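You operate a simulated robot arm through the tools that you are given. There is no shell and no other tool. Be economical: measure what you need, move in short steps, check, and stop when the job is done.

The job below is to be done with a simulated robot arm. You get a single attempt, and the scene is never put back.

TASK
Box the red ball, shut the flaps, slide it onto the red square.
Fine: the small box; all four flaps, short ones first; don't lift it.

It is judged by the outcome, as a careful person would: the job done as asked, and still so three seconds after it is handed in. It fails if anything else is knocked over, pushed out of place, dropped, spilled or broken.

THE ROBOT
A 6-joint arm with a two-finger parallel gripper, fixed in place. Base frame: the origin is at the foot of the arm, x ahead of it, y to its left, z up; the work surface is at about z = 0.74. Readings come in m, degrees, newtons and seconds.
With the tool pointing down near the work surface it reaches from about 0.2 to 0.84 m from the base axis. Its first joint turns from -166.0 to 166.0 degrees. Payload 3.91 kg.
The TCP is the grasp point between the finger pads, 0.03 m short of the fingertips. In the tool frame z runs along the fingers and y along their closing line. Largest opening 0.11 m; finger width 0.02, thickness 0.01; the body of the gripper, 0.048 by 0.112 m, starts 0.055 m behind the TCP.
Orientation is told as [roll, pitch, yaw] about the base's x, y, z axes, in that order, counted from this pose: with the fingers straight down and closing along the base's y, the tool's x points along the base's -x, its y along +y and its z along -z.

THE INTERFACE
- The arm moves only by the tool send_rows. Its argument "commands" is a list of rows, each a list of 3 entries, a list of its own where there are three numbers: the shift along the tool's x, y, z in m, then the turn, a rotation vector about the tool's x, y, z in degrees, then the closure, from 0 (fully open) to 1 (shut). In form: [[[x, y, z], [wx, wy, wz], hand], ...]. A call has 1 to 20 rows; each row shifts and turns the commanded pose from where the row before left it, along the tool's axes as they then stand. A row lasts 0.2 s, in which the tool goes at most 0.05 m and 8.6 degrees; a call with a longer step from one row to the next is refused whole, and so is a gripper value outside its range. A pose out of reach is approached as far as the arm can. The call stops where the force on the tool passes 90 N (or 10 N more than at its start, if that is more) or the arm is blocked; 0.2 s more then pass. Each finger travels about 0.108 m/s and halts on what it meets, pressing with about 41 N; the grip force reading is that of the motor and also rises with nothing between the fingers. The clock runs only during rows and for 0.2 s after the last one: add rows that do not move to give the fingers time. The reply holds the time, the measured pose of the TCP, the force on the tool along the base axes, the opening and the grip force, in the units named above and with some noise, with the torque about the TCP (base axes, N m) and any sound that the robot's microphone picked up.
- Cameras (640 x 400 px; columns grow to the right, rows downward): "scene" is fixed at [0.226, -0.6379, 1.396]; the picture's right is [0.75, -0.66, 0.00], its down [-0.51, -0.58, -0.63] and it looks along [0.42, 0.48, -0.78] (base axes); focal length 214 px, centre (320, 200). "wrist" rides on the gripper at [0.077, 0.007, -0.114] in the tool frame; the picture's right is [-0.09, 1.00, 0.00], its down [-0.80, -0.07, -0.59] and it looks along [-0.59, -0.05, 0.80] (tool axes); focal length 270 px, centre (320, 200). There is no depth. A picture from a camera that has moved, and an enlarged one, comes with that camera's place and axes in the base frame and with its lens. The place of the scene camera against the robot may be out by one fixed shift of up to 0.018 m in any direction.
- camera(camera): a new picture of that camera. The clock stands still meanwhile.
- lift_body(by): slides the trunk up (or, below 0, down) by that many m; the arm rides with it, the base frame stays. It gives what a move gives, with no picture.
- close_up(camera, box): a new picture of the part [left, top, right, bottom] of that camera's present view, enlarged. The clock stands still meanwhile.
- hand_in(): hands the job in; it is judged then, once.

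Go step by step. Nothing tells you positions but the pictures and the camera data: compare them with the known pose of the tool, close in by small moves and look again before you grip or let go. The budget is 120 turns and 64 pictures, counting those below and the enlarged ones. Unless the task says otherwise, let go and move clear before handing in, and close with one line.

The tools are called by a JSON object that holds its "method" and its "body". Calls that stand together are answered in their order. send_rows: Moves the arm, as the interface text tells. Its arguments: {"type":"object","properties":{"commands":{"type":"array","items":{"type":"array"}}},"required":["commands"]} The other tools are called the same way: lift_body (by) slides the trunk up or down; camera (camera) takes a picture; close_up (camera, box) takes an enlarged picture of a part of a camera's view; hand_in () hands the job in.

At the start:

```text
time: 0.0
position: [0.2999, -0.3191, 1.2087]
tcp_rot: [-0.1, 0.0, 0.1]
wrist_force: [0.2, 0.4, -0.4]
torque: [0.01, 0.0, 0.01]
width: 0.11
grip_force: 0.1
trunk travel left (down, up): [-0.45, 0.09]
```

scene: 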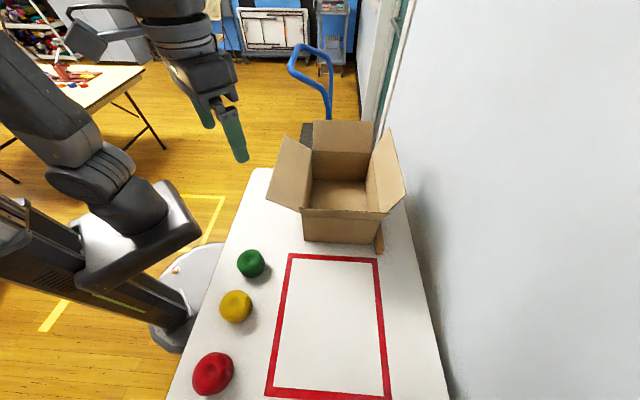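
wrist: 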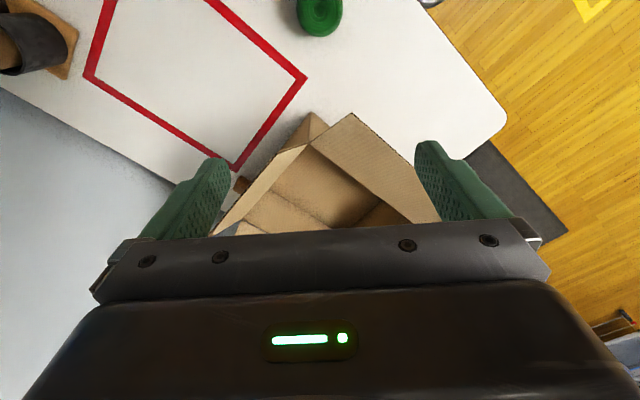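

I see one open box, three balls and a red outline on the table, with something at the far end. I'll look closer before moving.

{"method": "close_up", "body": {"camera": "scene", "box": [240, 100, 440, 270]}}

{"method": "close_up", "body": {"camera": "scene", "box": [160, 230, 460, 400]}}

{"method": "close_up", "body": {"camera": "wrist", "box": [0, 0, 520, 240]}}

```text
2.35 times, centred on (340, 185) of scene
camera zoom: at [0.226, -0.6379, 1.396], right [0.75, -0.66, 0.0], down [-0.51, -0.58, -0.63], along [0.42, 0.48, -0.78], focal length 505 px, centre (273, 235)
```

zoom: 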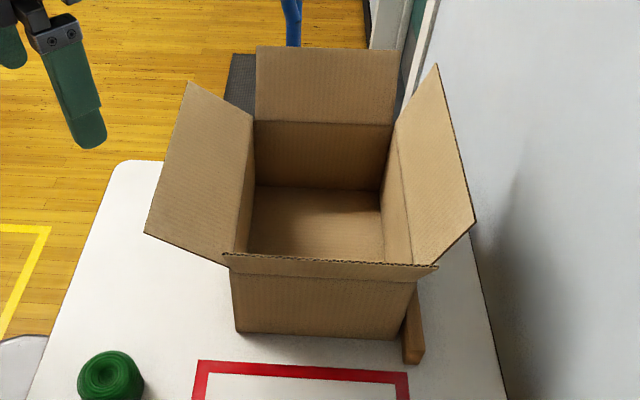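

```text
2.13 times, centred on (310, 315) of scene
camera zoom: at [0.226, -0.6379, 1.396], right [0.75, -0.66, 0.0], down [-0.51, -0.58, -0.63], along [0.42, 0.48, -0.78], focal length 458 px, centre (341, -45)
```

zoom: 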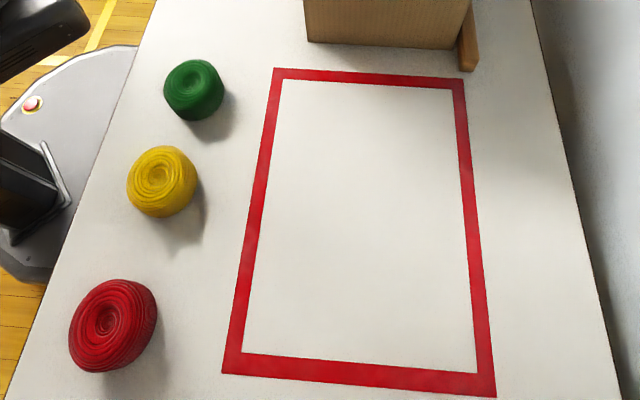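

```text
1.23 times, centred on (260, 120) of wrist
camera zoom: at [0.2248, -0.3122, 1.3235], right [0.09, 1.0, 0.0], down [0.8, -0.07, 0.59], along [0.59, -0.05, -0.8], focal length 333 px, centre (394, 298)
```

zoom: 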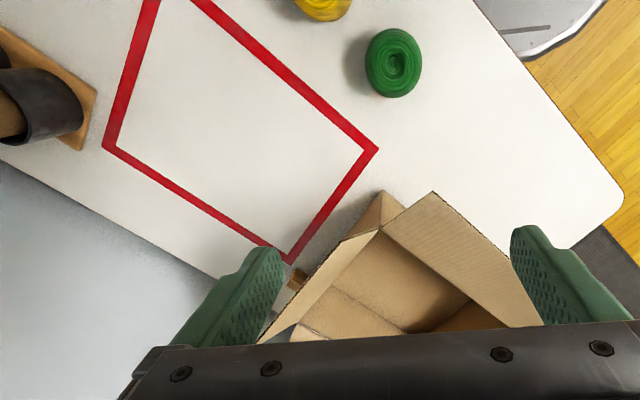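

The box is about 0.22 × 0.285 × 0.14 m, aligned at 45° to the base, with the outline along its long axis. I'll turn the wrist camera to check the rest of the table for another box and obstacles.

{"method": "send_rows", "body": {"commands": [[[0, 0, 0], [0, 0, 8.4], 0], [[0, 0, 0], [0, 0, 8.4], 0], [[0, 0, 0], [0, 0, 8.4], 0], [[0, 0, 0], [0, 0, 8.4], 0], [[0, 0, 0], [0, 0, 8.4], 0], [[0, 0, 0], [0, 0, 8.4], 0], [[0, 0, 0], [0, 0, 8.4], 0], [[0, 0, 0], [0, 0, 8.4], 0], [[0, 0, 0], [0, 0, 8.4], 0], [[0, 0, 0], [0, 0, 8.4], 0], [[0, 0, 0], [0, 0, 6], 0]]}}

{"method": "camera", "body": {"camera": "wrist"}}

{"method": "camera", "body": {"camera": "scene"}}

```text
time: 2.4
position: [0.3003, -0.3195, 1.2095]
tcp_rot: [0.1, 0.0, -90.0]
wrist_force: [0.0, -0.4, 0.1]
torque: [-0.02, 0.02, 0.0]
width: 0.11
grip_force: 0.1
trunk travel left (down, up): [-0.45, 0.09]
```

```text
58 pictures are left
camera wrist: at [0.3086, -0.242, 1.3235], right [1.0, -0.09, 0.0], down [-0.07, -0.8, 0.59], along [-0.05, -0.59, -0.8], focal length 270 px, centre (320, 200)
```

wrist: 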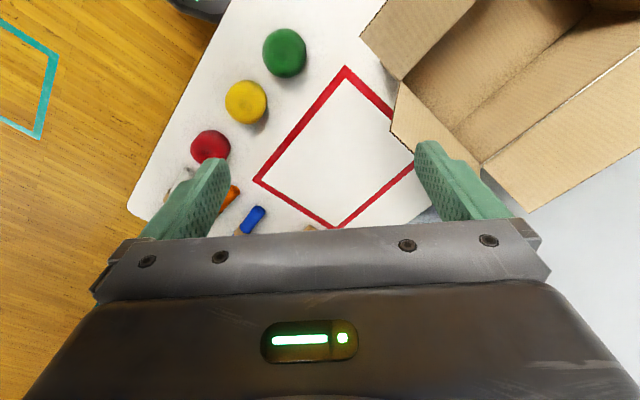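

```text
57 pictures are left
```

scene: 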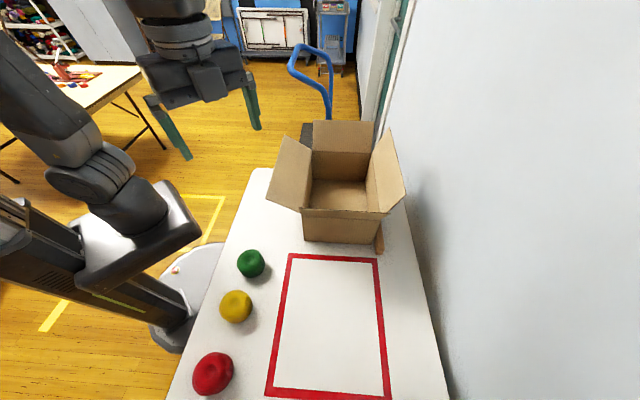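

The far end has more small items near the red ball. I'll tilt outward to see them.

{"method": "send_rows", "body": {"commands": [[[0, 0, 0], [0, -8.4, 0], 0], [[0, 0, 0], [0, -8.4, 0], 0], [[0, 0, 0], [0, -8.4, 0], 0]]}}

{"method": "camera", "body": {"camera": "wrist"}}

```text
time: 3.2
position: [0.2987, -0.3197, 1.2082]
tcp_rot: [0.1, -25.3, -90.0]
wrist_force: [-0.5, 0.1, 0.6]
torque: [0.0, 0.02, -0.03]
width: 0.1099
grip_force: 0.2
trunk travel left (down, up): [-0.45, 0.09]
```

```text
56 pictures are left
camera wrist: at [0.3084, -0.2003, 1.2796], right [1.0, -0.08, 0.04], down [-0.07, -0.47, 0.88], along [-0.05, -0.88, -0.47], focal length 270 px, centre (320, 200)
```

wrist: 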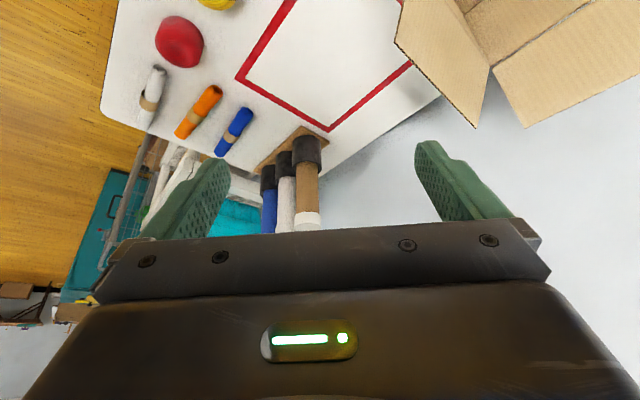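

Only one box exists; the far end holds paper rolls and a tube stand to avoid. The red ball is near (0.04, -0.48); I'll go above it.

{"method": "send_rows", "body": {"commands": [[[0, 0, 0], [0, 8.4, 0], 0], [[0, 0, 0], [0, 8.4, 0], 0], [[0, 0, 0], [0, 8.4, 0], 0], [[-0.02, -0.032, 0.026], [0, 0, 0], 0], [[-0.02, -0.032, 0.026], [0, 0, 0], 0], [[-0.02, -0.032, 0.026], [0, 0, 0], 0], [[-0.02, -0.032, 0.026], [0, 0, 0], 0], [[-0.02, -0.032, 0.026], [0, 0, 0], 0], [[-0.02, -0.032, 0.026], [0, 0, 0], 0], [[-0.02, -0.032, 0.026], [0, 0, 0], 0], [[-0.02, -0.032, 0.026], [0, 0, 0], 0]]}}

{"method": "camera", "body": {"camera": "wrist"}}

{"method": "camera", "body": {"camera": "scene"}}

```text
time: 5.6
position: [0.0414, -0.4787, 1.0003]
tcp_rot: [0.0, 0.1, -90.1]
wrist_force: [0.4, -0.2, 0.0]
torque: [0.02, 0.03, -0.02]
width: 0.1099
grip_force: 0.1
trunk travel left (down, up): [-0.45, 0.09]
```

```text
55 pictures are left
camera wrist: at [0.0498, -0.4022, 1.1144], right [1.0, -0.09, 0.0], down [-0.07, -0.8, 0.59], along [-0.05, -0.59, -0.8], focal length 270 px, centre (320, 200)
```

wrist: 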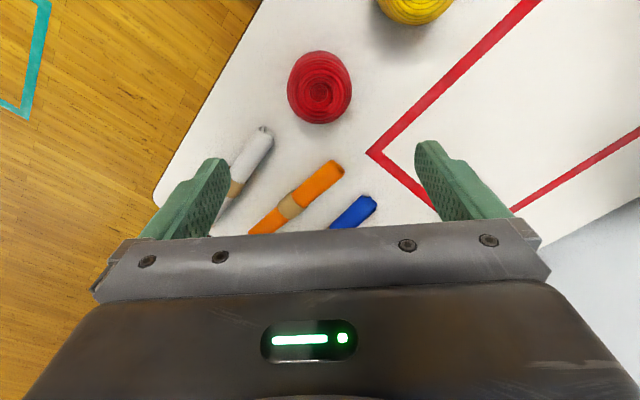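

```text
54 pictures are left
```

scene: 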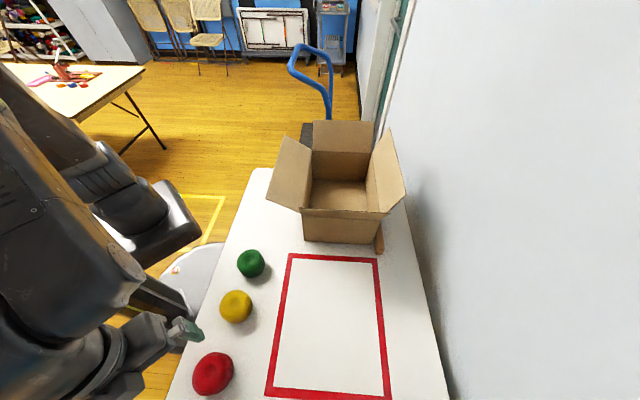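

The ball is about 0.078 wide, centred near (0.043, -0.486). I'll descend and grip.

{"method": "send_rows", "body": {"commands": [[[-0.007, 0.0015, 0.045], [0, 0, 0], 0], [[0, 0, 0.045], [0, 0, 0], 0], [[0, 0, 0.045], [0, 0, 0], 0], [[0, 0, 0.045], [0, 0, 0], 0], [[0, 0, 0.025], [0, 0, 0], 0], [[0, 0, 0.018], [0, 0, 0], 0]]}}

{"method": "camera", "body": {"camera": "wrist"}}

```text
time: 7.0
position: [0.0445, -0.4858, 0.7777]
tcp_rot: [0.1, -0.1, -90.0]
wrist_force: [0.5, -0.1, 0.2]
torque: [-0.03, -0.01, -0.02]
width: 0.11
grip_force: 0.0
trunk travel left (down, up): [-0.45, 0.09]
```

```text
53 pictures are left
camera wrist: at [0.0535, -0.409, 0.8925], right [1.0, -0.09, 0.0], down [-0.07, -0.8, 0.6], along [-0.05, -0.59, -0.8], focal length 270 px, centre (320, 200)
```

wrist: 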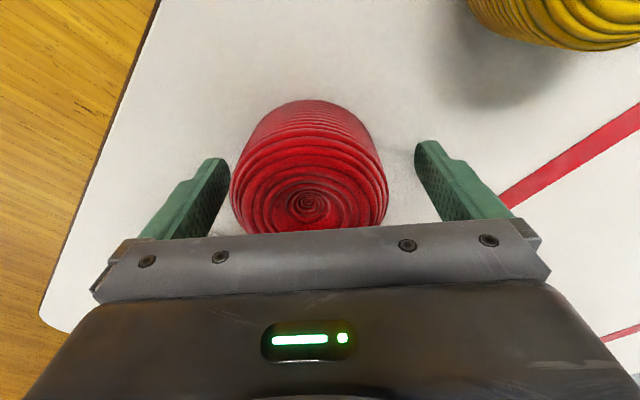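

The ball sits between the fingers. Closing.

{"method": "send_rows", "body": {"commands": [[[0, -0.003, 0], [0, 0, 0], 0.3], [[0, 0, 0], [0, 0, 0], 0.6], [[0, 0, 0], [0, 0, 0], 0.6], [[0, 0, 0], [0, 0, 0], 0.6]]}}

```text
time: 8.0
position: [0.0418, -0.4873, 0.7777]
tcp_rot: [0.0, -0.1, -90.0]
wrist_force: [-0.9, 0.1, 1.4]
torque: [-0.02, -0.02, 0.0]
width: 0.0746
grip_force: 41.3
trunk travel left (down, up): [-0.45, 0.09]
```

Gripped (0.075 wide). Lifting and carrying toward above the box.

{"method": "send_rows", "body": {"commands": [[[0, 0, -0.03], [0, 0, 0], 0.6], [[0, 0, -0.049], [0, 0, 0], 0.6], [[0, 0, -0.049], [0, 0, 0], 0.6], [[0, 0, -0.049], [0, 0, 0], 0.6], [[0, 0, -0.049], [0, 0, 0], 0.6], [[0, 0, -0.049], [0, 0, 0], 0.6], [[0.0137, 0.0433, -0.005], [0, 0, 0], 0.6], [[0.0137, 0.0433, -0.005], [0, 0, 0], 0.6], [[0.0137, 0.0433, -0.005], [0, 0, 0], 0.6], [[0.0137, 0.0433, -0.005], [0, 0, 0], 0.6], [[0.0137, 0.0433, 0], [0, 0, 0], 0.6], [[0.0137, 0.0433, 0], [0, 0, 0], 0.6], [[0.0137, 0.0433, 0], [0, 0, 0], 0.6], [[0.0137, 0.0433, 0], [0, 0, 0], 0.6], [[0.0137, 0.0433, 0], [0, 0, 0], 0.6], [[0.0137, 0.0433, 0], [0, 0, 0], 0.6]]}}

{"method": "send_rows", "body": {"commands": [[[0, 0, 0], [0, 0, -7.5], 0.6], [[0, 0, 0], [0, 0, -7.5], 0.6], [[0, 0, 0], [0, 0, -7.5], 0.6], [[0, 0, 0], [0, 0, -7.5], 0.6], [[0, 0, 0], [0, 0, -7.5], 0.6], [[0, 0, 0], [0, 0, -7.5], 0.6]]}}

{"method": "camera", "body": {"camera": "wrist"}}

{"method": "camera", "body": {"camera": "scene"}}

```text
time: 11.4
position: [0.4777, -0.3492, 1.0725]
tcp_rot: [0.0, 0.0, -89.9]
wrist_force: [-0.4, -0.3, -0.3]
torque: [-0.02, 0.0, 0.0]
width: 0.0747
grip_force: 41.0
trunk travel left (down, up): [-0.45, 0.09]
```

```text
time: 12.8
position: [0.4757, -0.3493, 1.0726]
tcp_rot: [-0.1, 0.0, -44.9]
wrist_force: [-0.1, 0.5, -0.1]
torque: [0.02, -0.01, 0.04]
width: 0.0744
grip_force: 40.8
trunk travel left (down, up): [-0.45, 0.09]
```

```text
52 pictures are left
camera wrist: at [0.4276, -0.2897, 1.1868], right [0.77, 0.64, 0.0], down [0.52, -0.62, 0.59], along [0.38, -0.45, -0.8], focal length 270 px, centre (320, 200)
```

wrist: 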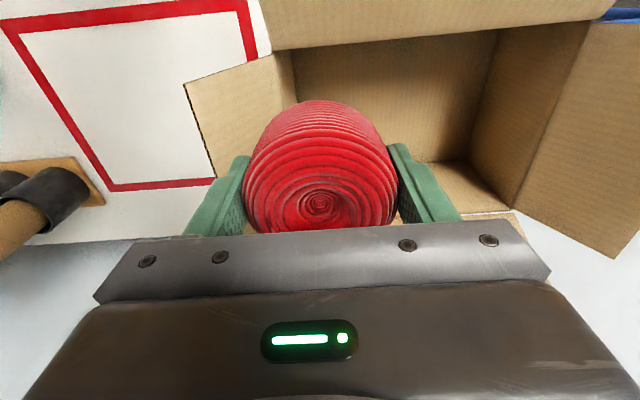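

```text
51 pictures are left
```

scene: 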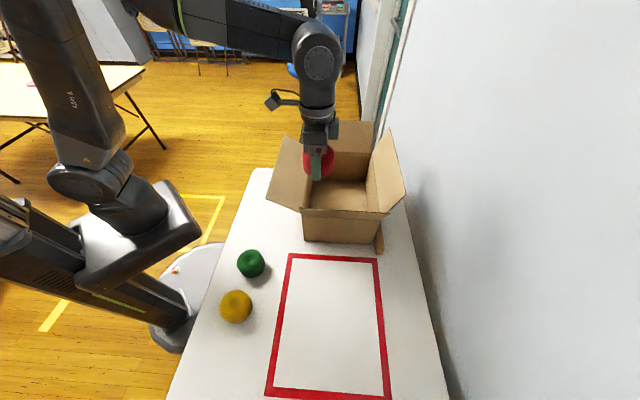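

The box pose is consistent in both views: centre about (0.605, -0.309). Moving over the centre and checking.

{"method": "send_rows", "body": {"commands": [[[-0.021, 0.04, 0], [0, 0, 0], 0.6], [[-0.021, 0.04, 0], [0, 0, 0], 0.6], [[-0.021, 0.04, 0], [0, 0, 0], 0.6], [[0, 0, 0.04], [0, 0, 0], 0.6]]}}

{"method": "camera", "body": {"camera": "wrist"}}

{"method": "close_up", "body": {"camera": "scene", "box": [240, 100, 440, 270]}}

```text
time: 13.8
position: [0.605, -0.3077, 1.0318]
tcp_rot: [0.1, 0.1, -45.0]
wrist_force: [0.3, -0.7, -1.3]
torque: [-0.04, 0.02, -0.01]
width: 0.0744
grip_force: 41.2
trunk travel left (down, up): [-0.45, 0.09]
```

```text
50 pictures are left
camera wrist: at [0.5568, -0.249, 1.147], right [0.77, 0.64, 0.0], down [0.52, -0.62, 0.59], along [0.38, -0.46, -0.8], focal length 270 px, centre (320, 200)
```

wrist: 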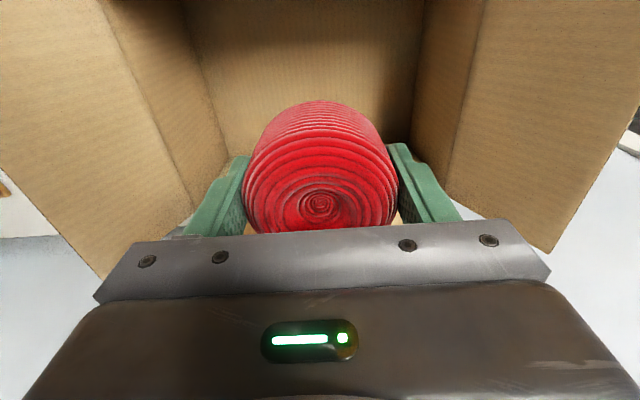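

```text
2.35 times, centred on (340, 185) of scene
camera zoom: at [0.226, -0.6379, 1.396], right [0.75, -0.66, 0.0], down [-0.51, -0.58, -0.63], along [0.42, 0.48, -0.78], focal length 505 px, centre (273, 235)
```

zoom: 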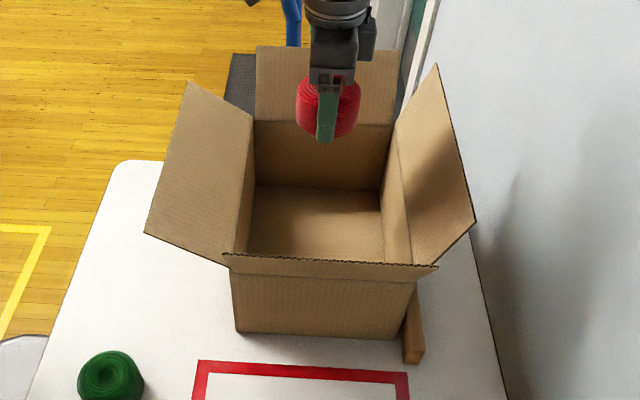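

Well centred between the walls. Lowering the ball to the floor of the box, releasing and rising.

{"method": "send_rows", "body": {"commands": [[[0, 0, 0.045], [0, 0, 0], 0.6], [[0, 0, 0.045], [0, 0, 0], 0.6], [[0, 0, 0.045], [0, 0, 0], 0.6], [[0, 0, 0.045], [0, 0, 0], 0.6], [[0, 0, 0.04], [0, 0, 0], 0.6], [[0, 0, 0.02], [0, 0, 0], 0.6], [[0, 0, 0.005], [0, 0, 0], 0.6]]}}

{"method": "camera", "body": {"camera": "wrist"}}

```text
time: 15.4
position: [0.6028, -0.3082, 0.7864]
tcp_rot: [-0.1, 0.0, -44.9]
wrist_force: [0.0, -0.4, 0.1]
torque: [0.0, 0.02, -0.01]
width: 0.0743
grip_force: 40.8
trunk travel left (down, up): [-0.45, 0.09]
```

```text
48 pictures are left
camera wrist: at [0.5553, -0.2491, 0.9018], right [0.77, 0.64, 0.0], down [0.52, -0.62, 0.59], along [0.38, -0.46, -0.8], focal length 270 px, centre (320, 200)
```

wrist: 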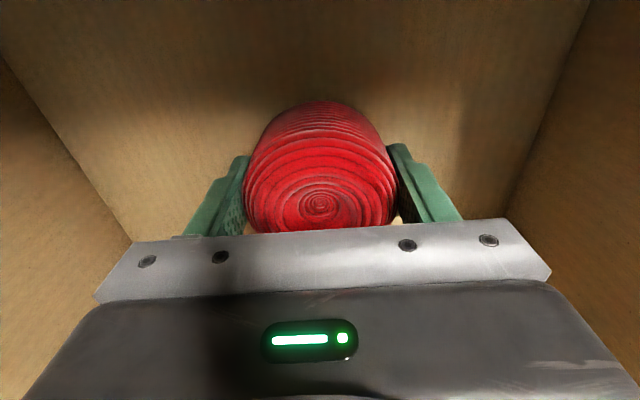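

{"method": "send_rows", "body": {"commands": [[[0, 0, 0.003], [0, 0, 0], 0.6], [[0, 0, 0], [0, 0, 0], 0.4], [[0, 0, 0], [0, 0, 0], 0.1], [[0, 0, 0], [0, 0, 0], 0.05], [[0, 0, 0], [0, 0, 0], 0.05], [[0, 0, -0.03], [0, 0, 0], 0.05], [[0, 0, -0.045], [0, 0, 0], 0.05], [[0, 0, -0.045], [0, 0, 0], 0.05], [[0, 0, -0.045], [0, 0, 0], 0.05], [[0, 0, -0.045], [0, 0, 0], 0.05], [[0, 0, -0.045], [0, 0, 0], 0.3], [[0, 0, -0.045], [0, 0, 0], 0.6], [[0, 0, -0.045], [0, 0, 0], 1]]}}

{"method": "camera", "body": {"camera": "wrist"}}

{"method": "close_up", "body": {"camera": "scene", "box": [240, 100, 440, 270]}}

```text
time: 18.2
position: [0.6047, -0.3088, 1.1305]
tcp_rot: [0.0, 0.0, -44.9]
wrist_force: [0.2, -0.9, 0.7]
torque: [-0.01, -0.02, 0.01]
width: 0.0001
grip_force: 37.6
trunk travel left (down, up): [-0.45, 0.09]
```

```text
47 pictures are left
camera wrist: at [0.5567, -0.2493, 1.2456], right [0.77, 0.64, 0.0], down [0.52, -0.62, 0.59], along [0.38, -0.46, -0.8], focal length 270 px, centre (320, 200)
```

wrist: 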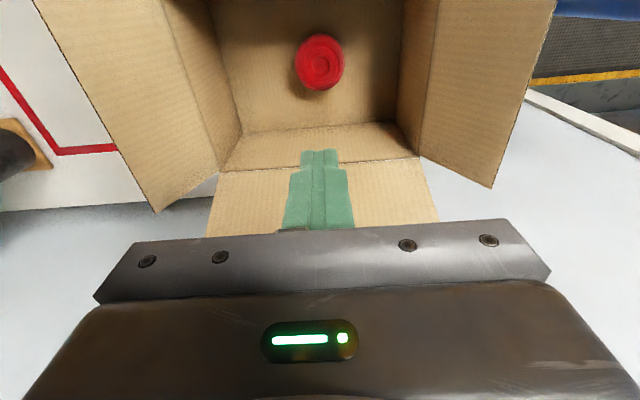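

```text
2.35 times, centred on (340, 185) of scene
camera zoom: at [0.226, -0.6379, 1.396], right [0.75, -0.66, 0.0], down [-0.51, -0.58, -0.63], along [0.42, 0.48, -0.78], focal length 505 px, centre (273, 235)
```

zoom: 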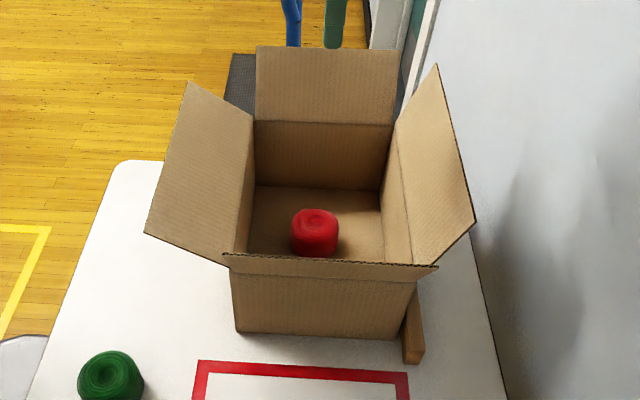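

The ball is in. The rim is near z = 0.89 and the flaps are about 0.115 long. The short flaps are the front one (outline side) and the back one. I'll place the closed fingers outside the front flap first.

{"method": "send_rows", "body": {"commands": [[[0, -0.045, 0], [0, 0, 0], 1], [[0, -0.045, 0], [0, 0, 0], 1], [[0, -0.045, 0], [0, 0, 0], 1], [[0, -0.045, 0], [0, 0, 0], 1], [[0, -0.045, 0], [0, 0, 0], 1], [[0, -0.04, 0], [0, 0, 0], 1], [[0, 0, 0.045], [0, 0, 0], 1], [[0, 0, 0.045], [0, 0, 0], 1], [[0, 0, 0.045], [0, 0, 0], 1], [[0, 0, 0.015], [0, 0, 0], 1]]}}

{"method": "close_up", "body": {"camera": "scene", "box": [240, 100, 440, 270]}}

{"method": "camera", "body": {"camera": "wrist"}}

```text
time: 20.4
position: [0.4173, -0.4962, 0.9788]
tcp_rot: [0.0, 0.0, -45.0]
wrist_force: [-0.1, -0.8, 0.1]
torque: [0.04, -0.02, 0.01]
width: 0.0
grip_force: 37.5
trunk travel left (down, up): [-0.45, 0.09]
```

```text
2.35 times, centred on (340, 185) of scene
camera zoom: at [0.226, -0.6379, 1.396], right [0.75, -0.66, 0.0], down [-0.51, -0.58, -0.63], along [0.42, 0.48, -0.78], focal length 505 px, centre (273, 235)
```

zoom: 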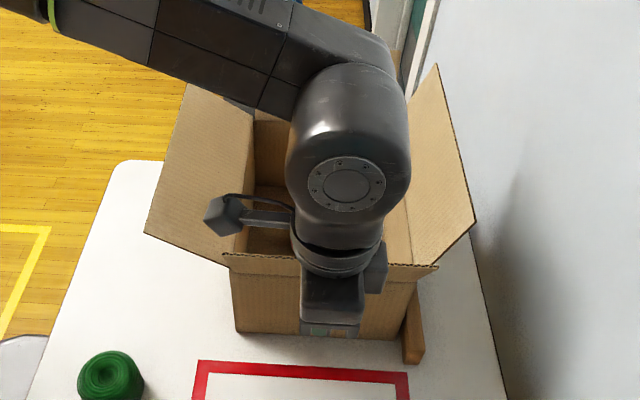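

```text
44 pictures are left
camera wrist: at [0.3703, -0.4366, 1.0937], right [0.77, 0.64, 0.0], down [0.52, -0.62, 0.59], along [0.38, -0.46, -0.8], focal length 270 px, centre (320, 200)
```

wrist: 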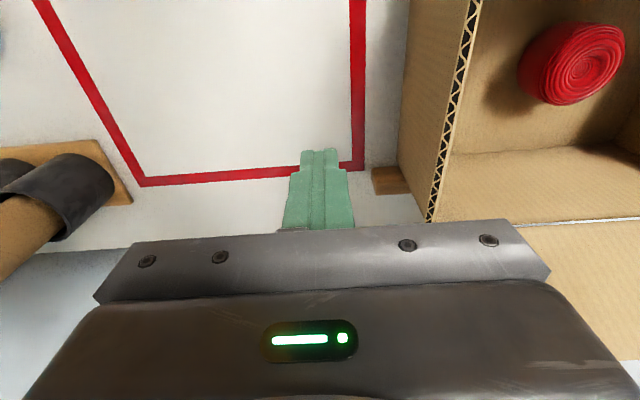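

Fingers are just outside the front flap. Sweeping it over its hinge in an arc.

{"method": "send_rows", "body": {"commands": [[[0, 0.02, -0.003], [0, 0, 0], 1], [[0, 0.02, -0.003], [0, 0, 0], 1], [[0, 0.016, 0], [0, 0, 0], 1], [[0, 0.02, -0.005], [0, 0, 0], 1], [[0, 0.02, -0.005], [0, 0, 0], 1], [[0, 0.015, -0.003], [0, 0, 0], 1], [[0, 0.015, -0.002], [0, 0, 0], 1], [[0, 0.015, 0.006], [0, 0, 0], 1], [[0, 0.015, 0.009], [0, 0, 0], 1], [[0, 0.015, 0.014], [0, 0, 0], 1], [[0, 0.015, 0.016], [0, 0, 0], 1], [[0, 0.007, 0.013], [0, 0, 0], 1], [[0, 0.003, 0.012], [0, 0, 0], 1]]}}

{"method": "camera", "body": {"camera": "wrist"}}

{"method": "close_up", "body": {"camera": "scene", "box": [240, 100, 440, 270]}}

```text
time: 23.2
position: [0.5559, -0.3569, 0.9294]
tcp_rot: [0.0, 0.0, -45.0]
wrist_force: [0.0, 0.2, -0.4]
torque: [-0.01, 0.0, 0.02]
width: 0.0
grip_force: 37.9
trunk travel left (down, up): [-0.45, 0.09]
```

```text
43 pictures are left
camera wrist: at [0.5082, -0.2984, 1.0447], right [0.77, 0.64, 0.0], down [0.52, -0.62, 0.59], along [0.38, -0.46, -0.8], focal length 270 px, centre (320, 200)
```

wrist: 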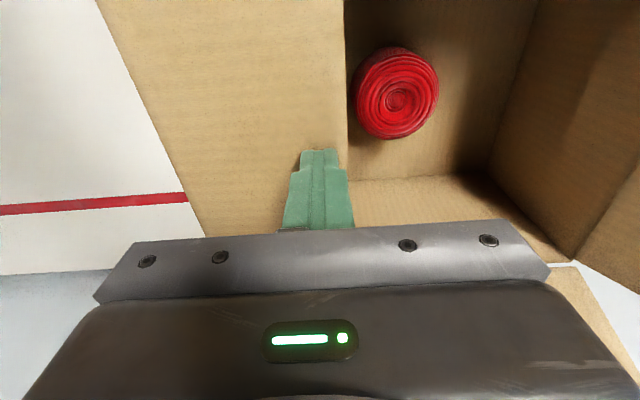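

```text
2.35 times, centred on (340, 185) of scene
camera zoom: at [0.226, -0.6379, 1.396], right [0.75, -0.66, 0.0], down [-0.51, -0.58, -0.63], along [0.42, 0.48, -0.78], focal length 505 px, centre (273, 235)
```

zoom: 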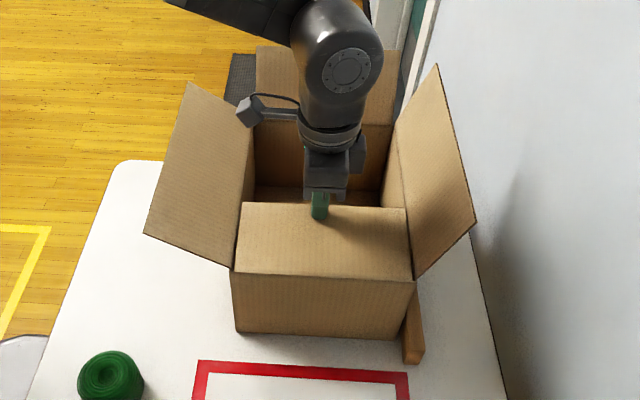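

The front flap is closed flat. Now going over to the outside of the back flap.

{"method": "send_rows", "body": {"commands": [[[0, 0, -0.04], [0, 0, 0], 1], [[0, 0, -0.04], [0, 0, 0], 1], [[0, 0, -0.045], [0, 0, 0], 1], [[0, 0, -0.045], [0, 0, 0], 1], [[0, 0.045, 0], [0, 0, 0], 1], [[0, 0.045, 0], [0, 0, 0], 1], [[0, 0.045, 0], [0, 0, 0], 1], [[0, 0.045, 0], [0, 0, 0], 1], [[0, 0.045, 0], [0, 0, 0], 1], [[0, 0.045, 0], [0, 0, 0], 1], [[0, 0.035, 0], [0, 0, 0], 1], [[0, 0, 0.04], [0, 0, 0], 1], [[0, 0, 0.04], [0, 0, 0], 1], [[0, 0, 0.04], [0, 0, 0], 1]]}}

{"method": "camera", "body": {"camera": "wrist"}}

{"method": "close_up", "body": {"camera": "scene", "box": [240, 60, 440, 270]}}

```text
time: 26.2
position: [0.7697, -0.1413, 0.9785]
tcp_rot: [0.0, -0.1, -45.1]
wrist_force: [0.0, -0.3, -0.2]
torque: [0.02, -0.01, 0.0]
width: 0.0
grip_force: 37.6
trunk travel left (down, up): [-0.45, 0.09]
```

```text
41 pictures are left
camera wrist: at [0.7217, -0.082, 1.0938], right [0.77, 0.64, 0.0], down [0.52, -0.62, 0.59], along [0.38, -0.46, -0.8], focal length 270 px, centre (320, 200)
```

wrist: 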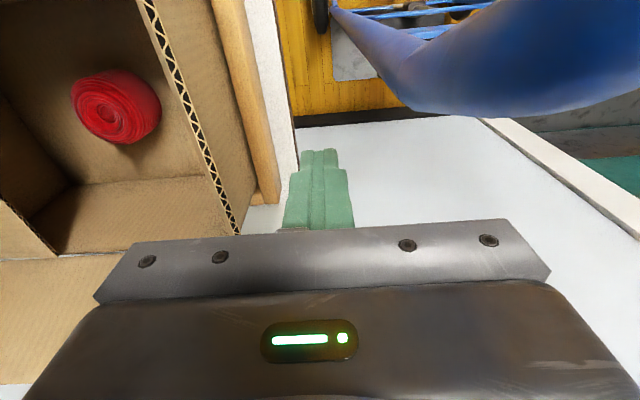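

```text
1.90 times, centred on (340, 165) of scene
camera zoom: at [0.226, -0.6379, 1.396], right [0.75, -0.66, 0.0], down [-0.51, -0.58, -0.63], along [0.42, 0.48, -0.78], focal length 408 px, centre (282, 267)
```

zoom: 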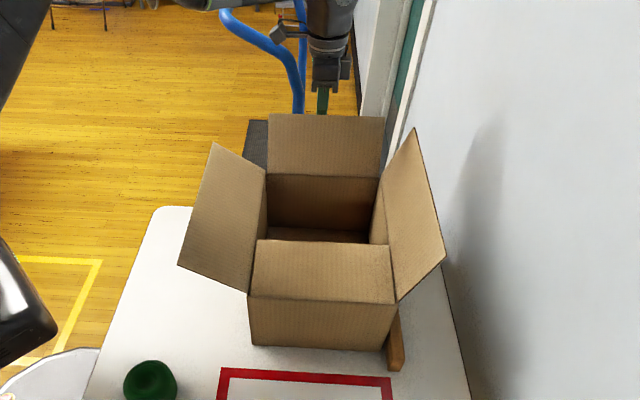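

The front flap stays down. A batten also runs behind the box. Now sweeping the back flap inward.

{"method": "send_rows", "body": {"commands": [[[0, -0.02, -0.003], [0, 0, 0], 1], [[0, -0.02, -0.003], [0, 0, 0], 1], [[0, -0.02, -0.005], [0, 0, 0], 1], [[0, -0.02, -0.005], [0, 0, 0], 1], [[0, -0.015, -0.003], [0, 0, 0], 1], [[0, -0.015, -0.002], [0, 0, 0], 1], [[0, -0.015, 0.006], [0, 0, 0], 1], [[0, -0.015, 0.009], [0, 0, 0], 1], [[0, -0.015, 0.014], [0, 0, 0], 1], [[0, -0.015, 0.016], [0, 0, 0], 1], [[0, -0.007, 0.013], [0, 0, 0], 1], [[0, -0.003, 0.012], [0, 0, 0], 1]]}}

{"method": "camera", "body": {"camera": "wrist"}}

```text
time: 28.8
position: [0.644, -0.2689, 0.9302]
tcp_rot: [0.0, 0.1, -45.0]
wrist_force: [1.0, 0.7, 0.7]
torque: [0.02, 0.01, 0.01]
width: 0.0
grip_force: 37.6
trunk travel left (down, up): [-0.45, 0.09]
```

```text
39 pictures are left
camera wrist: at [0.5962, -0.2093, 1.0452], right [0.77, 0.64, 0.0], down [0.52, -0.62, 0.59], along [0.38, -0.46, -0.8], focal length 270 px, centre (320, 200)
```

wrist: 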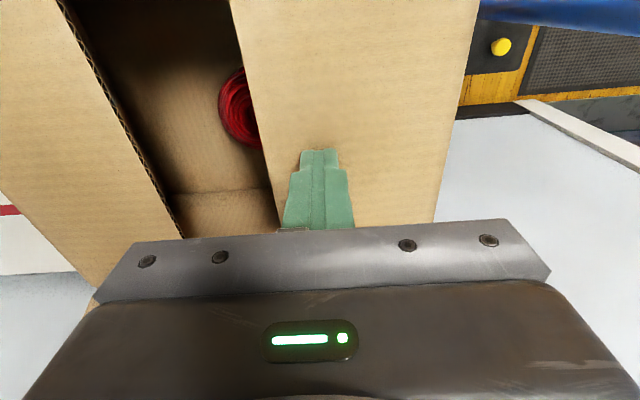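

The back flap is closed. Next is the robot-side long flap; moving to its outside.

{"method": "send_rows", "body": {"commands": [[[0, 0, -0.045], [0, 0, 0], 1], [[0, 0, -0.045], [0, 0, 0], 1], [[0, 0, -0.045], [0, 0, 0], 1], [[0, 0, -0.03], [0, 0, 0], 1], [[0.04, -0.011, 0], [0, 0, 0], 1], [[0.04, -0.011, 0], [0, 0, 0], 1], [[0.04, -0.011, 0], [0, 0, 0], 1], [[0.04, -0.011, 0], [0, 0, 0], 1], [[0.04, -0.011, 0], [0, 0, 0], 1], [[0.04, -0.011, 0], [0, 0, 0], 1], [[0, 0, 0.043], [0, 0, 0], 1], [[0, 0, 0.043], [0, 0, 0], 1], [[0, 0, 0.043], [0, 0, 0], 1]]}}

{"method": "camera", "body": {"camera": "wrist"}}

{"method": "close_up", "body": {"camera": "scene", "box": [200, 60, 440, 270]}}

```text
time: 31.6
position: [0.4278, -0.1457, 0.9684]
tcp_rot: [0.0, 0.0, -45.1]
wrist_force: [0.2, -0.9, 0.0]
torque: [0.01, 0.02, -0.01]
width: 0.0002
grip_force: 38.4
trunk travel left (down, up): [-0.45, 0.09]
```

```text
38 pictures are left
camera wrist: at [0.3804, -0.0865, 1.083], right [0.77, 0.64, 0.0], down [0.52, -0.62, 0.59], along [0.38, -0.46, -0.8], focal length 270 px, centre (320, 200)
```

wrist: 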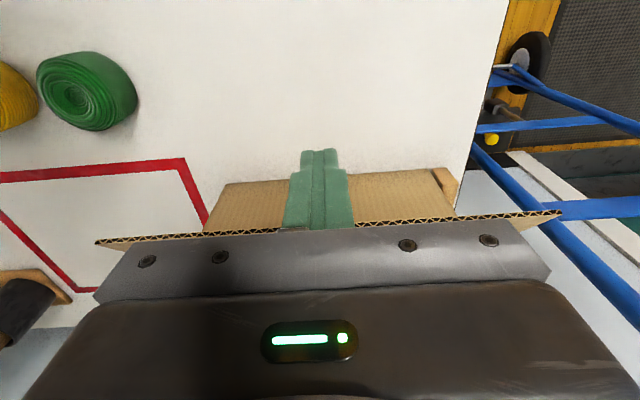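

```text
1.90 times, centred on (320, 165) of scene
camera zoom: at [0.226, -0.6379, 1.396], right [0.75, -0.66, 0.0], down [-0.51, -0.58, -0.63], along [0.42, 0.48, -0.78], focal length 408 px, centre (320, 267)
```

zoom: 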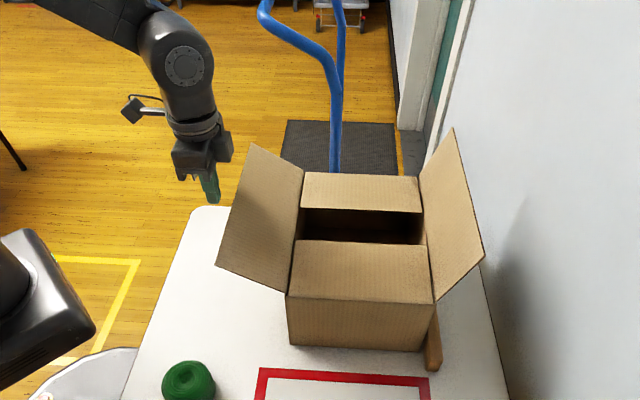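

Fingers are outside the robot-side flap. Sweeping it over.

{"method": "send_rows", "body": {"commands": [[[-0.0184, 0, -0.004], [0, 0, 0], 1], [[-0.0184, 0, -0.004], [0, 0, 0], 1], [[-0.0184, 0, -0.004], [0, 0, 0], 1], [[-0.0184, 0, -0.004], [0, 0, 0], 1], [[-0.02, 0, -0.005], [0, 0, 0], 1], [[-0.02, 0, -0.005], [0, 0, 0], 1], [[-0.015, 0, -0.0035], [0, 0, 0], 1], [[-0.015, 0, -0.0025], [0, 0, 0], 1], [[-0.015, 0, 0.006], [0, 0, 0], 1], [[-0.015, 0, 0.009], [0, 0, 0], 1], [[-0.015, 0, 0.014], [0, 0, 0], 1], [[-0.015, 0, 0.016], [0, 0, 0], 1], [[-0.007, 0, 0.011], [0, 0, 0], 1], [[-0.003, 0, 0.009], [0, 0, 0], 1]]}}

{"method": "camera", "body": {"camera": "wrist"}}

{"method": "close_up", "body": {"camera": "scene", "box": [200, 60, 440, 270]}}

```text
time: 32.9
position: [0.4998, -0.217, 1.005]
tcp_rot: [0.5, -1.5, -44.9]
wrist_force: [-12.2, 13.7, 61.2]
torque: [-0.54, -0.44, -0.08]
width: 0.0
grip_force: 38.3
trunk travel left (down, up): [-0.45, 0.09]
stopped in row 6: the force on the tool passed its limit (the readings are from after the stop); the commanded pose is now the measured one
```

```text
36 pictures are left
camera wrist: at [0.4485, -0.1565, 1.1181], right [0.76, 0.64, 0.01], down [0.5, -0.61, 0.62], along [0.4, -0.47, -0.79], focal length 270 px, centre (320, 200)
```

wrist: 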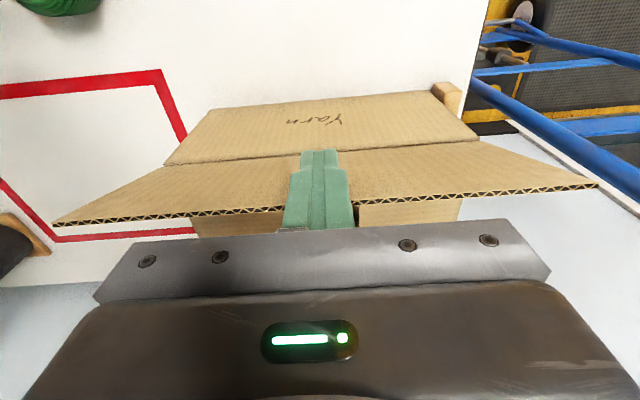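

```text
1.90 times, centred on (320, 165) of scene
camera zoom: at [0.226, -0.6379, 1.396], right [0.75, -0.66, 0.0], down [-0.51, -0.58, -0.63], along [0.42, 0.48, -0.78], focal length 408 px, centre (320, 267)
```

zoom: 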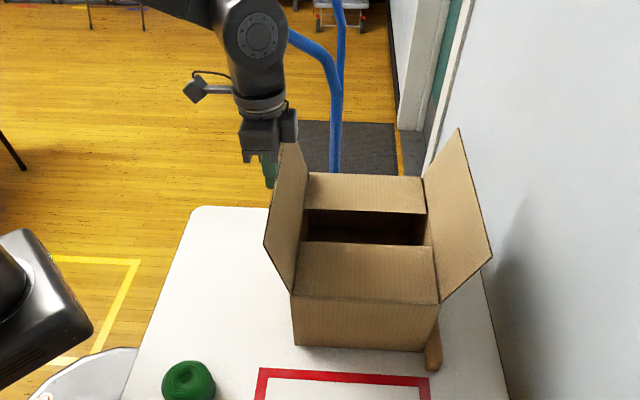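

The flap is near vertical, but its edge seems caught on a step in the finger side. I'll back off, turn the hand 90° so the smooth finger face meets the flap, and look.

{"method": "send_rows", "body": {"commands": [[[0.015, 0, -0.01], [0, 0, 0], 1], [[0.03, 0, -0.02], [0, 0, 0], 1], [[0.02, 0, -0.04], [0, 0, 0], 1], [[0, 0, 0], [0, 0, -8.2], 1], [[0, 0, 0], [0, 0, -8.2], 1], [[0, 0, 0], [0, 0, -8.2], 1], [[0, 0, 0], [0, 0, -8.2], 1], [[0, 0, 0], [0, 0, -8.2], 1], [[0, 0, 0], [0, 0, -8.2], 1], [[0, 0, 0], [0, 0, -8.2], 1], [[0, 0, 0], [0, 0, -8.2], 1], [[0, 0, 0], [0, 0, -8.2], 1], [[0, 0, 0], [0, 0, -8.2], 1], [[0, 0, 0], [0, 0, -8.2], 1]]}}

{"method": "camera", "body": {"camera": "wrist"}}

{"method": "close_up", "body": {"camera": "scene", "box": [200, 60, 440, 270]}}

```text
time: 35.9
position: [0.4547, -0.1729, 1.0666]
tcp_rot: [-0.7, -0.1, 45.4]
wrist_force: [-0.9, 0.3, -0.3]
torque: [0.0, -0.01, 0.0]
width: 0.0
grip_force: 37.1
trunk travel left (down, up): [-0.45, 0.09]
```

```text
34 pictures are left
camera wrist: at [0.3962, -0.2212, 1.1807], right [-0.65, 0.76, -0.01], down [0.61, 0.52, 0.6], along [0.46, 0.38, -0.8], focal length 270 px, centre (320, 200)
```

wrist: 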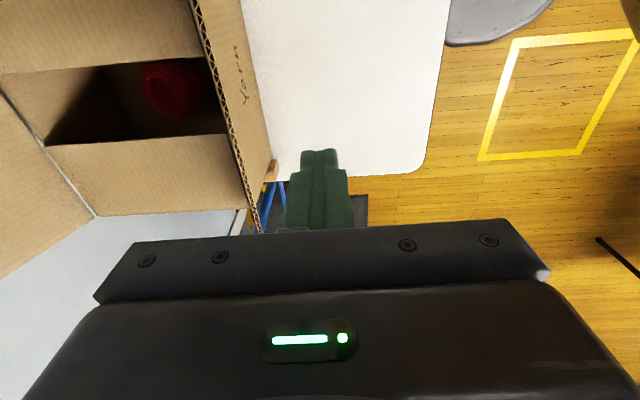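

```text
1.90 times, centred on (320, 165) of scene
camera zoom: at [0.226, -0.6379, 1.396], right [0.75, -0.66, 0.0], down [-0.51, -0.58, -0.63], along [0.42, 0.48, -0.78], focal length 408 px, centre (320, 267)
```

zoom: 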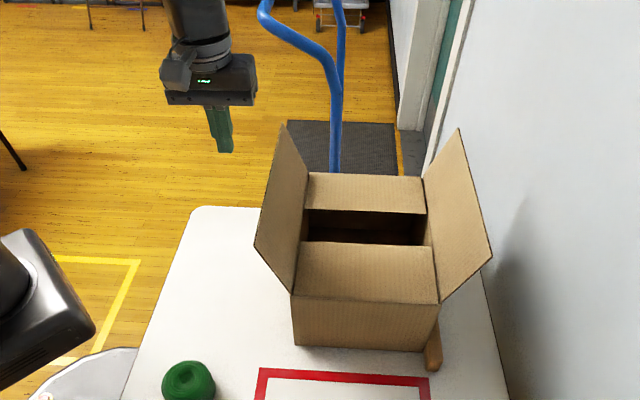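

The box shifted only slightly against the wall-side batten; the batten hasn't moved. Retrying with the smooth face of the fingers.

{"method": "send_rows", "body": {"commands": [[[0, 0, 0.04], [0, 0, 0], 1], [[0, 0, 0.04], [0, 0, 0], 1], [[0, -0.02, -0.002], [0, 0, 0], 1], [[0, -0.02, -0.002], [0, 0, 0], 1], [[0, -0.02, -0.003], [0, 0, 0], 1], [[0, -0.02, -0.003], [0, 0, 0], 1], [[0, -0.015, -0.003], [0, 0, 0], 1], [[0, -0.015, -0.002], [0, 0, 0], 1], [[0, -0.015, 0.006], [0, 0, 0], 1], [[0, -0.015, 0.009], [0, 0, 0], 1], [[0, -0.015, 0.014], [0, 0, 0], 1], [[0, -0.015, 0.016], [0, 0, 0], 1], [[0, -0.01, 0.011], [0, 0, 0], 1], [[0, -0.004, 0.009], [0, 0, 0], 1]]}}

{"method": "camera", "body": {"camera": "wrist"}}

{"method": "close_up", "body": {"camera": "scene", "box": [200, 60, 440, 270]}}

```text
time: 38.9
position: [0.5865, -0.3022, 0.9386]
tcp_rot: [-0.7, -0.2, 45.4]
wrist_force: [0.4, -0.4, -0.3]
torque: [0.0, 0.01, -0.01]
width: 0.0001
grip_force: 37.6
trunk travel left (down, up): [-0.45, 0.09]
```

```text
32 pictures are left
camera wrist: at [0.529, -0.3513, 1.0533], right [-0.65, 0.76, -0.01], down [0.61, 0.52, 0.6], along [0.46, 0.38, -0.8], focal length 270 px, centre (320, 200)
```

wrist: 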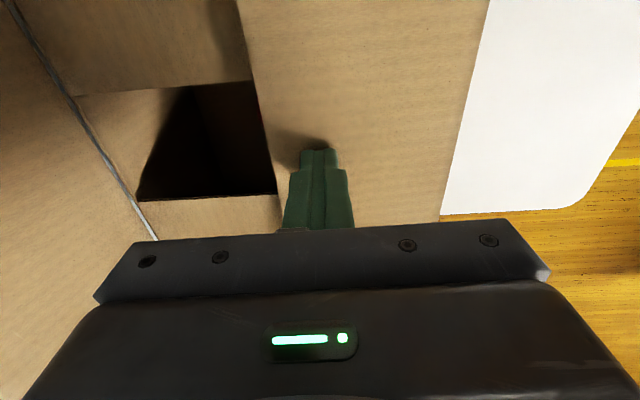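

```text
1.90 times, centred on (320, 165) of scene
camera zoom: at [0.226, -0.6379, 1.396], right [0.75, -0.66, 0.0], down [-0.51, -0.58, -0.63], along [0.42, 0.48, -0.78], focal length 408 px, centre (320, 267)
```

zoom: 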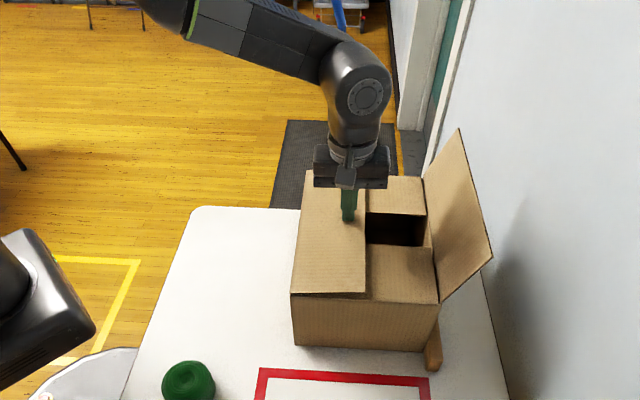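

Three flaps are closed. For the wall-side flap I'll straddle its edge with open fingers near its closer end; moving above it first.

{"method": "send_rows", "body": {"commands": [[[0, 0, -0.043], [0, 0, 0.4], 1], [[0, 0, -0.043], [0, 0, 0], 1], [[0, 0, -0.043], [0, 0, 0], 1], [[0, 0, -0.043], [0, 0, 0], 1], [[0.016, -0.035, 0], [0, 0, 0], 0.6], [[0.016, -0.035, 0], [0, 0, 0], 0.3], [[0.016, -0.035, 0], [0, 0, 0], 0.2], [[0.016, -0.035, 0], [0, 0, 0], 0.2], [[0.016, -0.035, 0], [0, 0, 0], 0.2], [[0, 0, 0.03], [0, 0, 0], 0.2]]}}

{"method": "camera", "body": {"camera": "wrist"}}

{"method": "close_up", "body": {"camera": "scene", "box": [240, 60, 480, 270]}}

```text
time: 41.1
position: [0.6427, -0.4625, 1.0796]
tcp_rot: [-0.7, -0.2, 45.0]
wrist_force: [-0.1, -0.3, 0.0]
torque: [0.0, -0.01, -0.01]
width: 0.0881
grip_force: 0.1
out of reach, approached as far as the arm can: row 9
trunk travel left (down, up): [-0.45, 0.09]
```

```text
30 pictures are left
camera wrist: at [0.5837, -0.5107, 1.1941], right [-0.64, 0.77, -0.01], down [0.61, 0.52, 0.6], along [0.47, 0.38, -0.8], focal length 270 px, centre (320, 200)
```

wrist: 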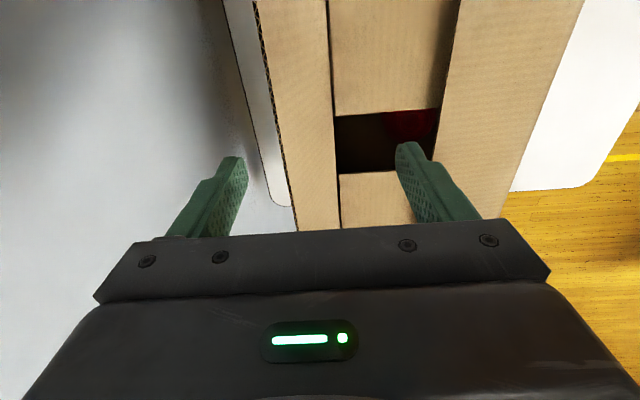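

```text
1.90 times, centred on (360, 165) of scene
camera zoom: at [0.226, -0.6379, 1.396], right [0.75, -0.66, 0.0], down [-0.51, -0.58, -0.63], along [0.42, 0.48, -0.78], focal length 408 px, centre (244, 267)
```

zoom: 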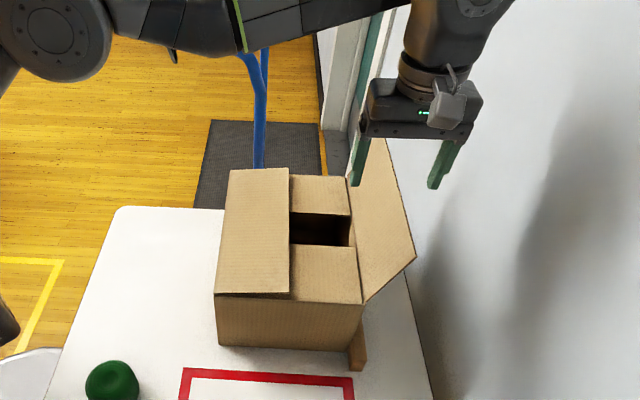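

Fingers straddle the flap's edge (edge about v 0.81, between 0.74 and 0.83). Opening wider, descending while nudging outward.

{"method": "send_rows", "body": {"commands": [[[0, 0, 0.005], [0, 0, 0], 0], [[0, 0, 0.015], [0, 0, 0], 0], [[0, -0.005, 0.025], [0, 0, 0], 0], [[0, -0.005, 0.025], [0, 0, 0], 0], [[0, 0, 0.015], [0, 0, 0], 0]]}}

{"method": "camera", "body": {"camera": "wrist"}}

{"method": "close_up", "body": {"camera": "scene", "box": [240, 60, 480, 270]}}

```text
time: 42.3
position: [0.6506, -0.4686, 0.9946]
tcp_rot: [-0.8, -0.1, 44.9]
wrist_force: [-0.3, 0.0, -0.2]
torque: [0.0, 0.0, 0.0]
width: 0.11
grip_force: 0.0
trunk travel left (down, up): [-0.45, 0.09]
```

```text
28 pictures are left
camera wrist: at [0.5919, -0.5178, 1.1099], right [-0.64, 0.77, -0.01], down [0.61, 0.52, 0.6], along [0.47, 0.38, -0.8], focal length 270 px, centre (320, 200)
```

wrist: 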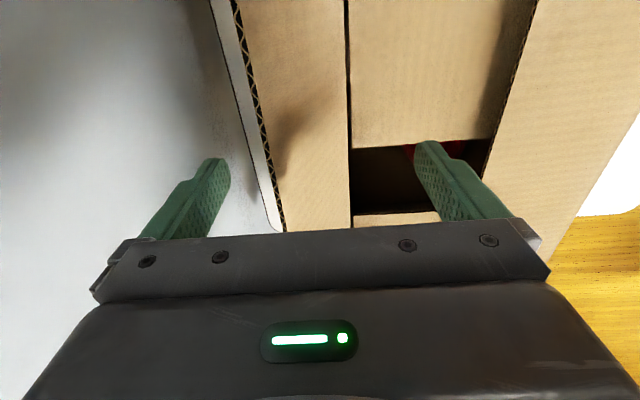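

```text
1.90 times, centred on (360, 165) of scene
camera zoom: at [0.226, -0.6379, 1.396], right [0.75, -0.66, 0.0], down [-0.51, -0.58, -0.63], along [0.42, 0.48, -0.78], focal length 408 px, centre (244, 267)
```

zoom: 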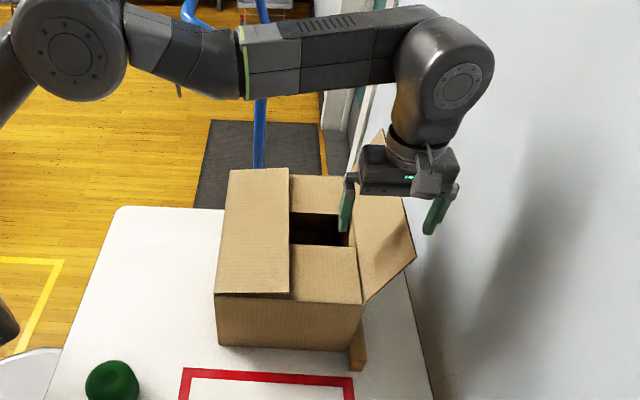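

Straddled properly. Sweeping the wall-side flap inward in an arc with the outer finger.

{"method": "send_rows", "body": {"commands": [[[0, 0.018, 0], [0, 0, 0], 0], [[0, 0.018, 0], [0, 0, 0], 0], [[0, 0.018, 0], [0, 0, 0], 0], [[0, 0.018, 0], [0, 0, 0], 0], [[0, 0.015, -0.003], [0, 0, 0], 0], [[0, 0.015, -0.002], [0, 0, 0], 0], [[0, 0.015, 0.005], [0, 0, 0], 0], [[0, 0.015, 0.008], [0, 0, 0], 0], [[0, 0.013, 0.013], [0, 0, 0], 0]]}}

{"method": "camera", "body": {"camera": "wrist"}}

{"method": "close_up", "body": {"camera": "scene", "box": [240, 60, 480, 270]}}

```text
time: 44.3
position: [0.548, -0.3663, 0.9731]
tcp_rot: [-0.9, -0.2, 44.8]
wrist_force: [0.5, -0.4, -0.2]
torque: [0.0, -0.01, 0.01]
width: 0.1099
grip_force: 0.1
trunk travel left (down, up): [-0.45, 0.09]
```

```text
26 pictures are left
camera wrist: at [0.4893, -0.4156, 1.0872], right [-0.64, 0.77, -0.01], down [0.61, 0.52, 0.6], along [0.47, 0.38, -0.8], focal length 270 px, centre (320, 200)
```

wrist: 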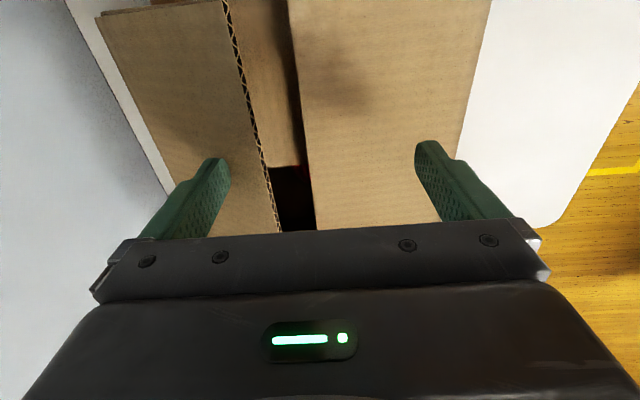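

```text
1.90 times, centred on (360, 165) of scene
camera zoom: at [0.226, -0.6379, 1.396], right [0.75, -0.66, 0.0], down [-0.51, -0.58, -0.63], along [0.42, 0.48, -0.78], focal length 408 px, centre (244, 267)
```

zoom: 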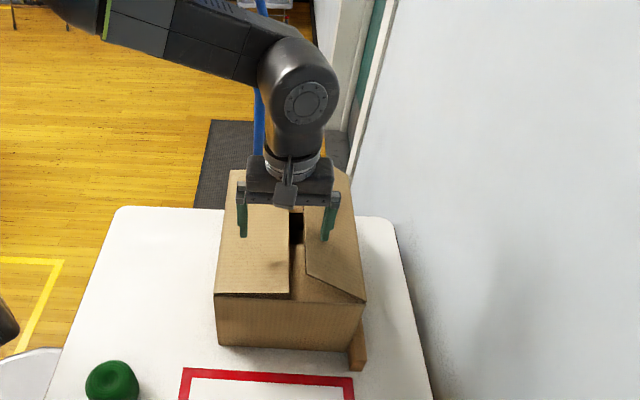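

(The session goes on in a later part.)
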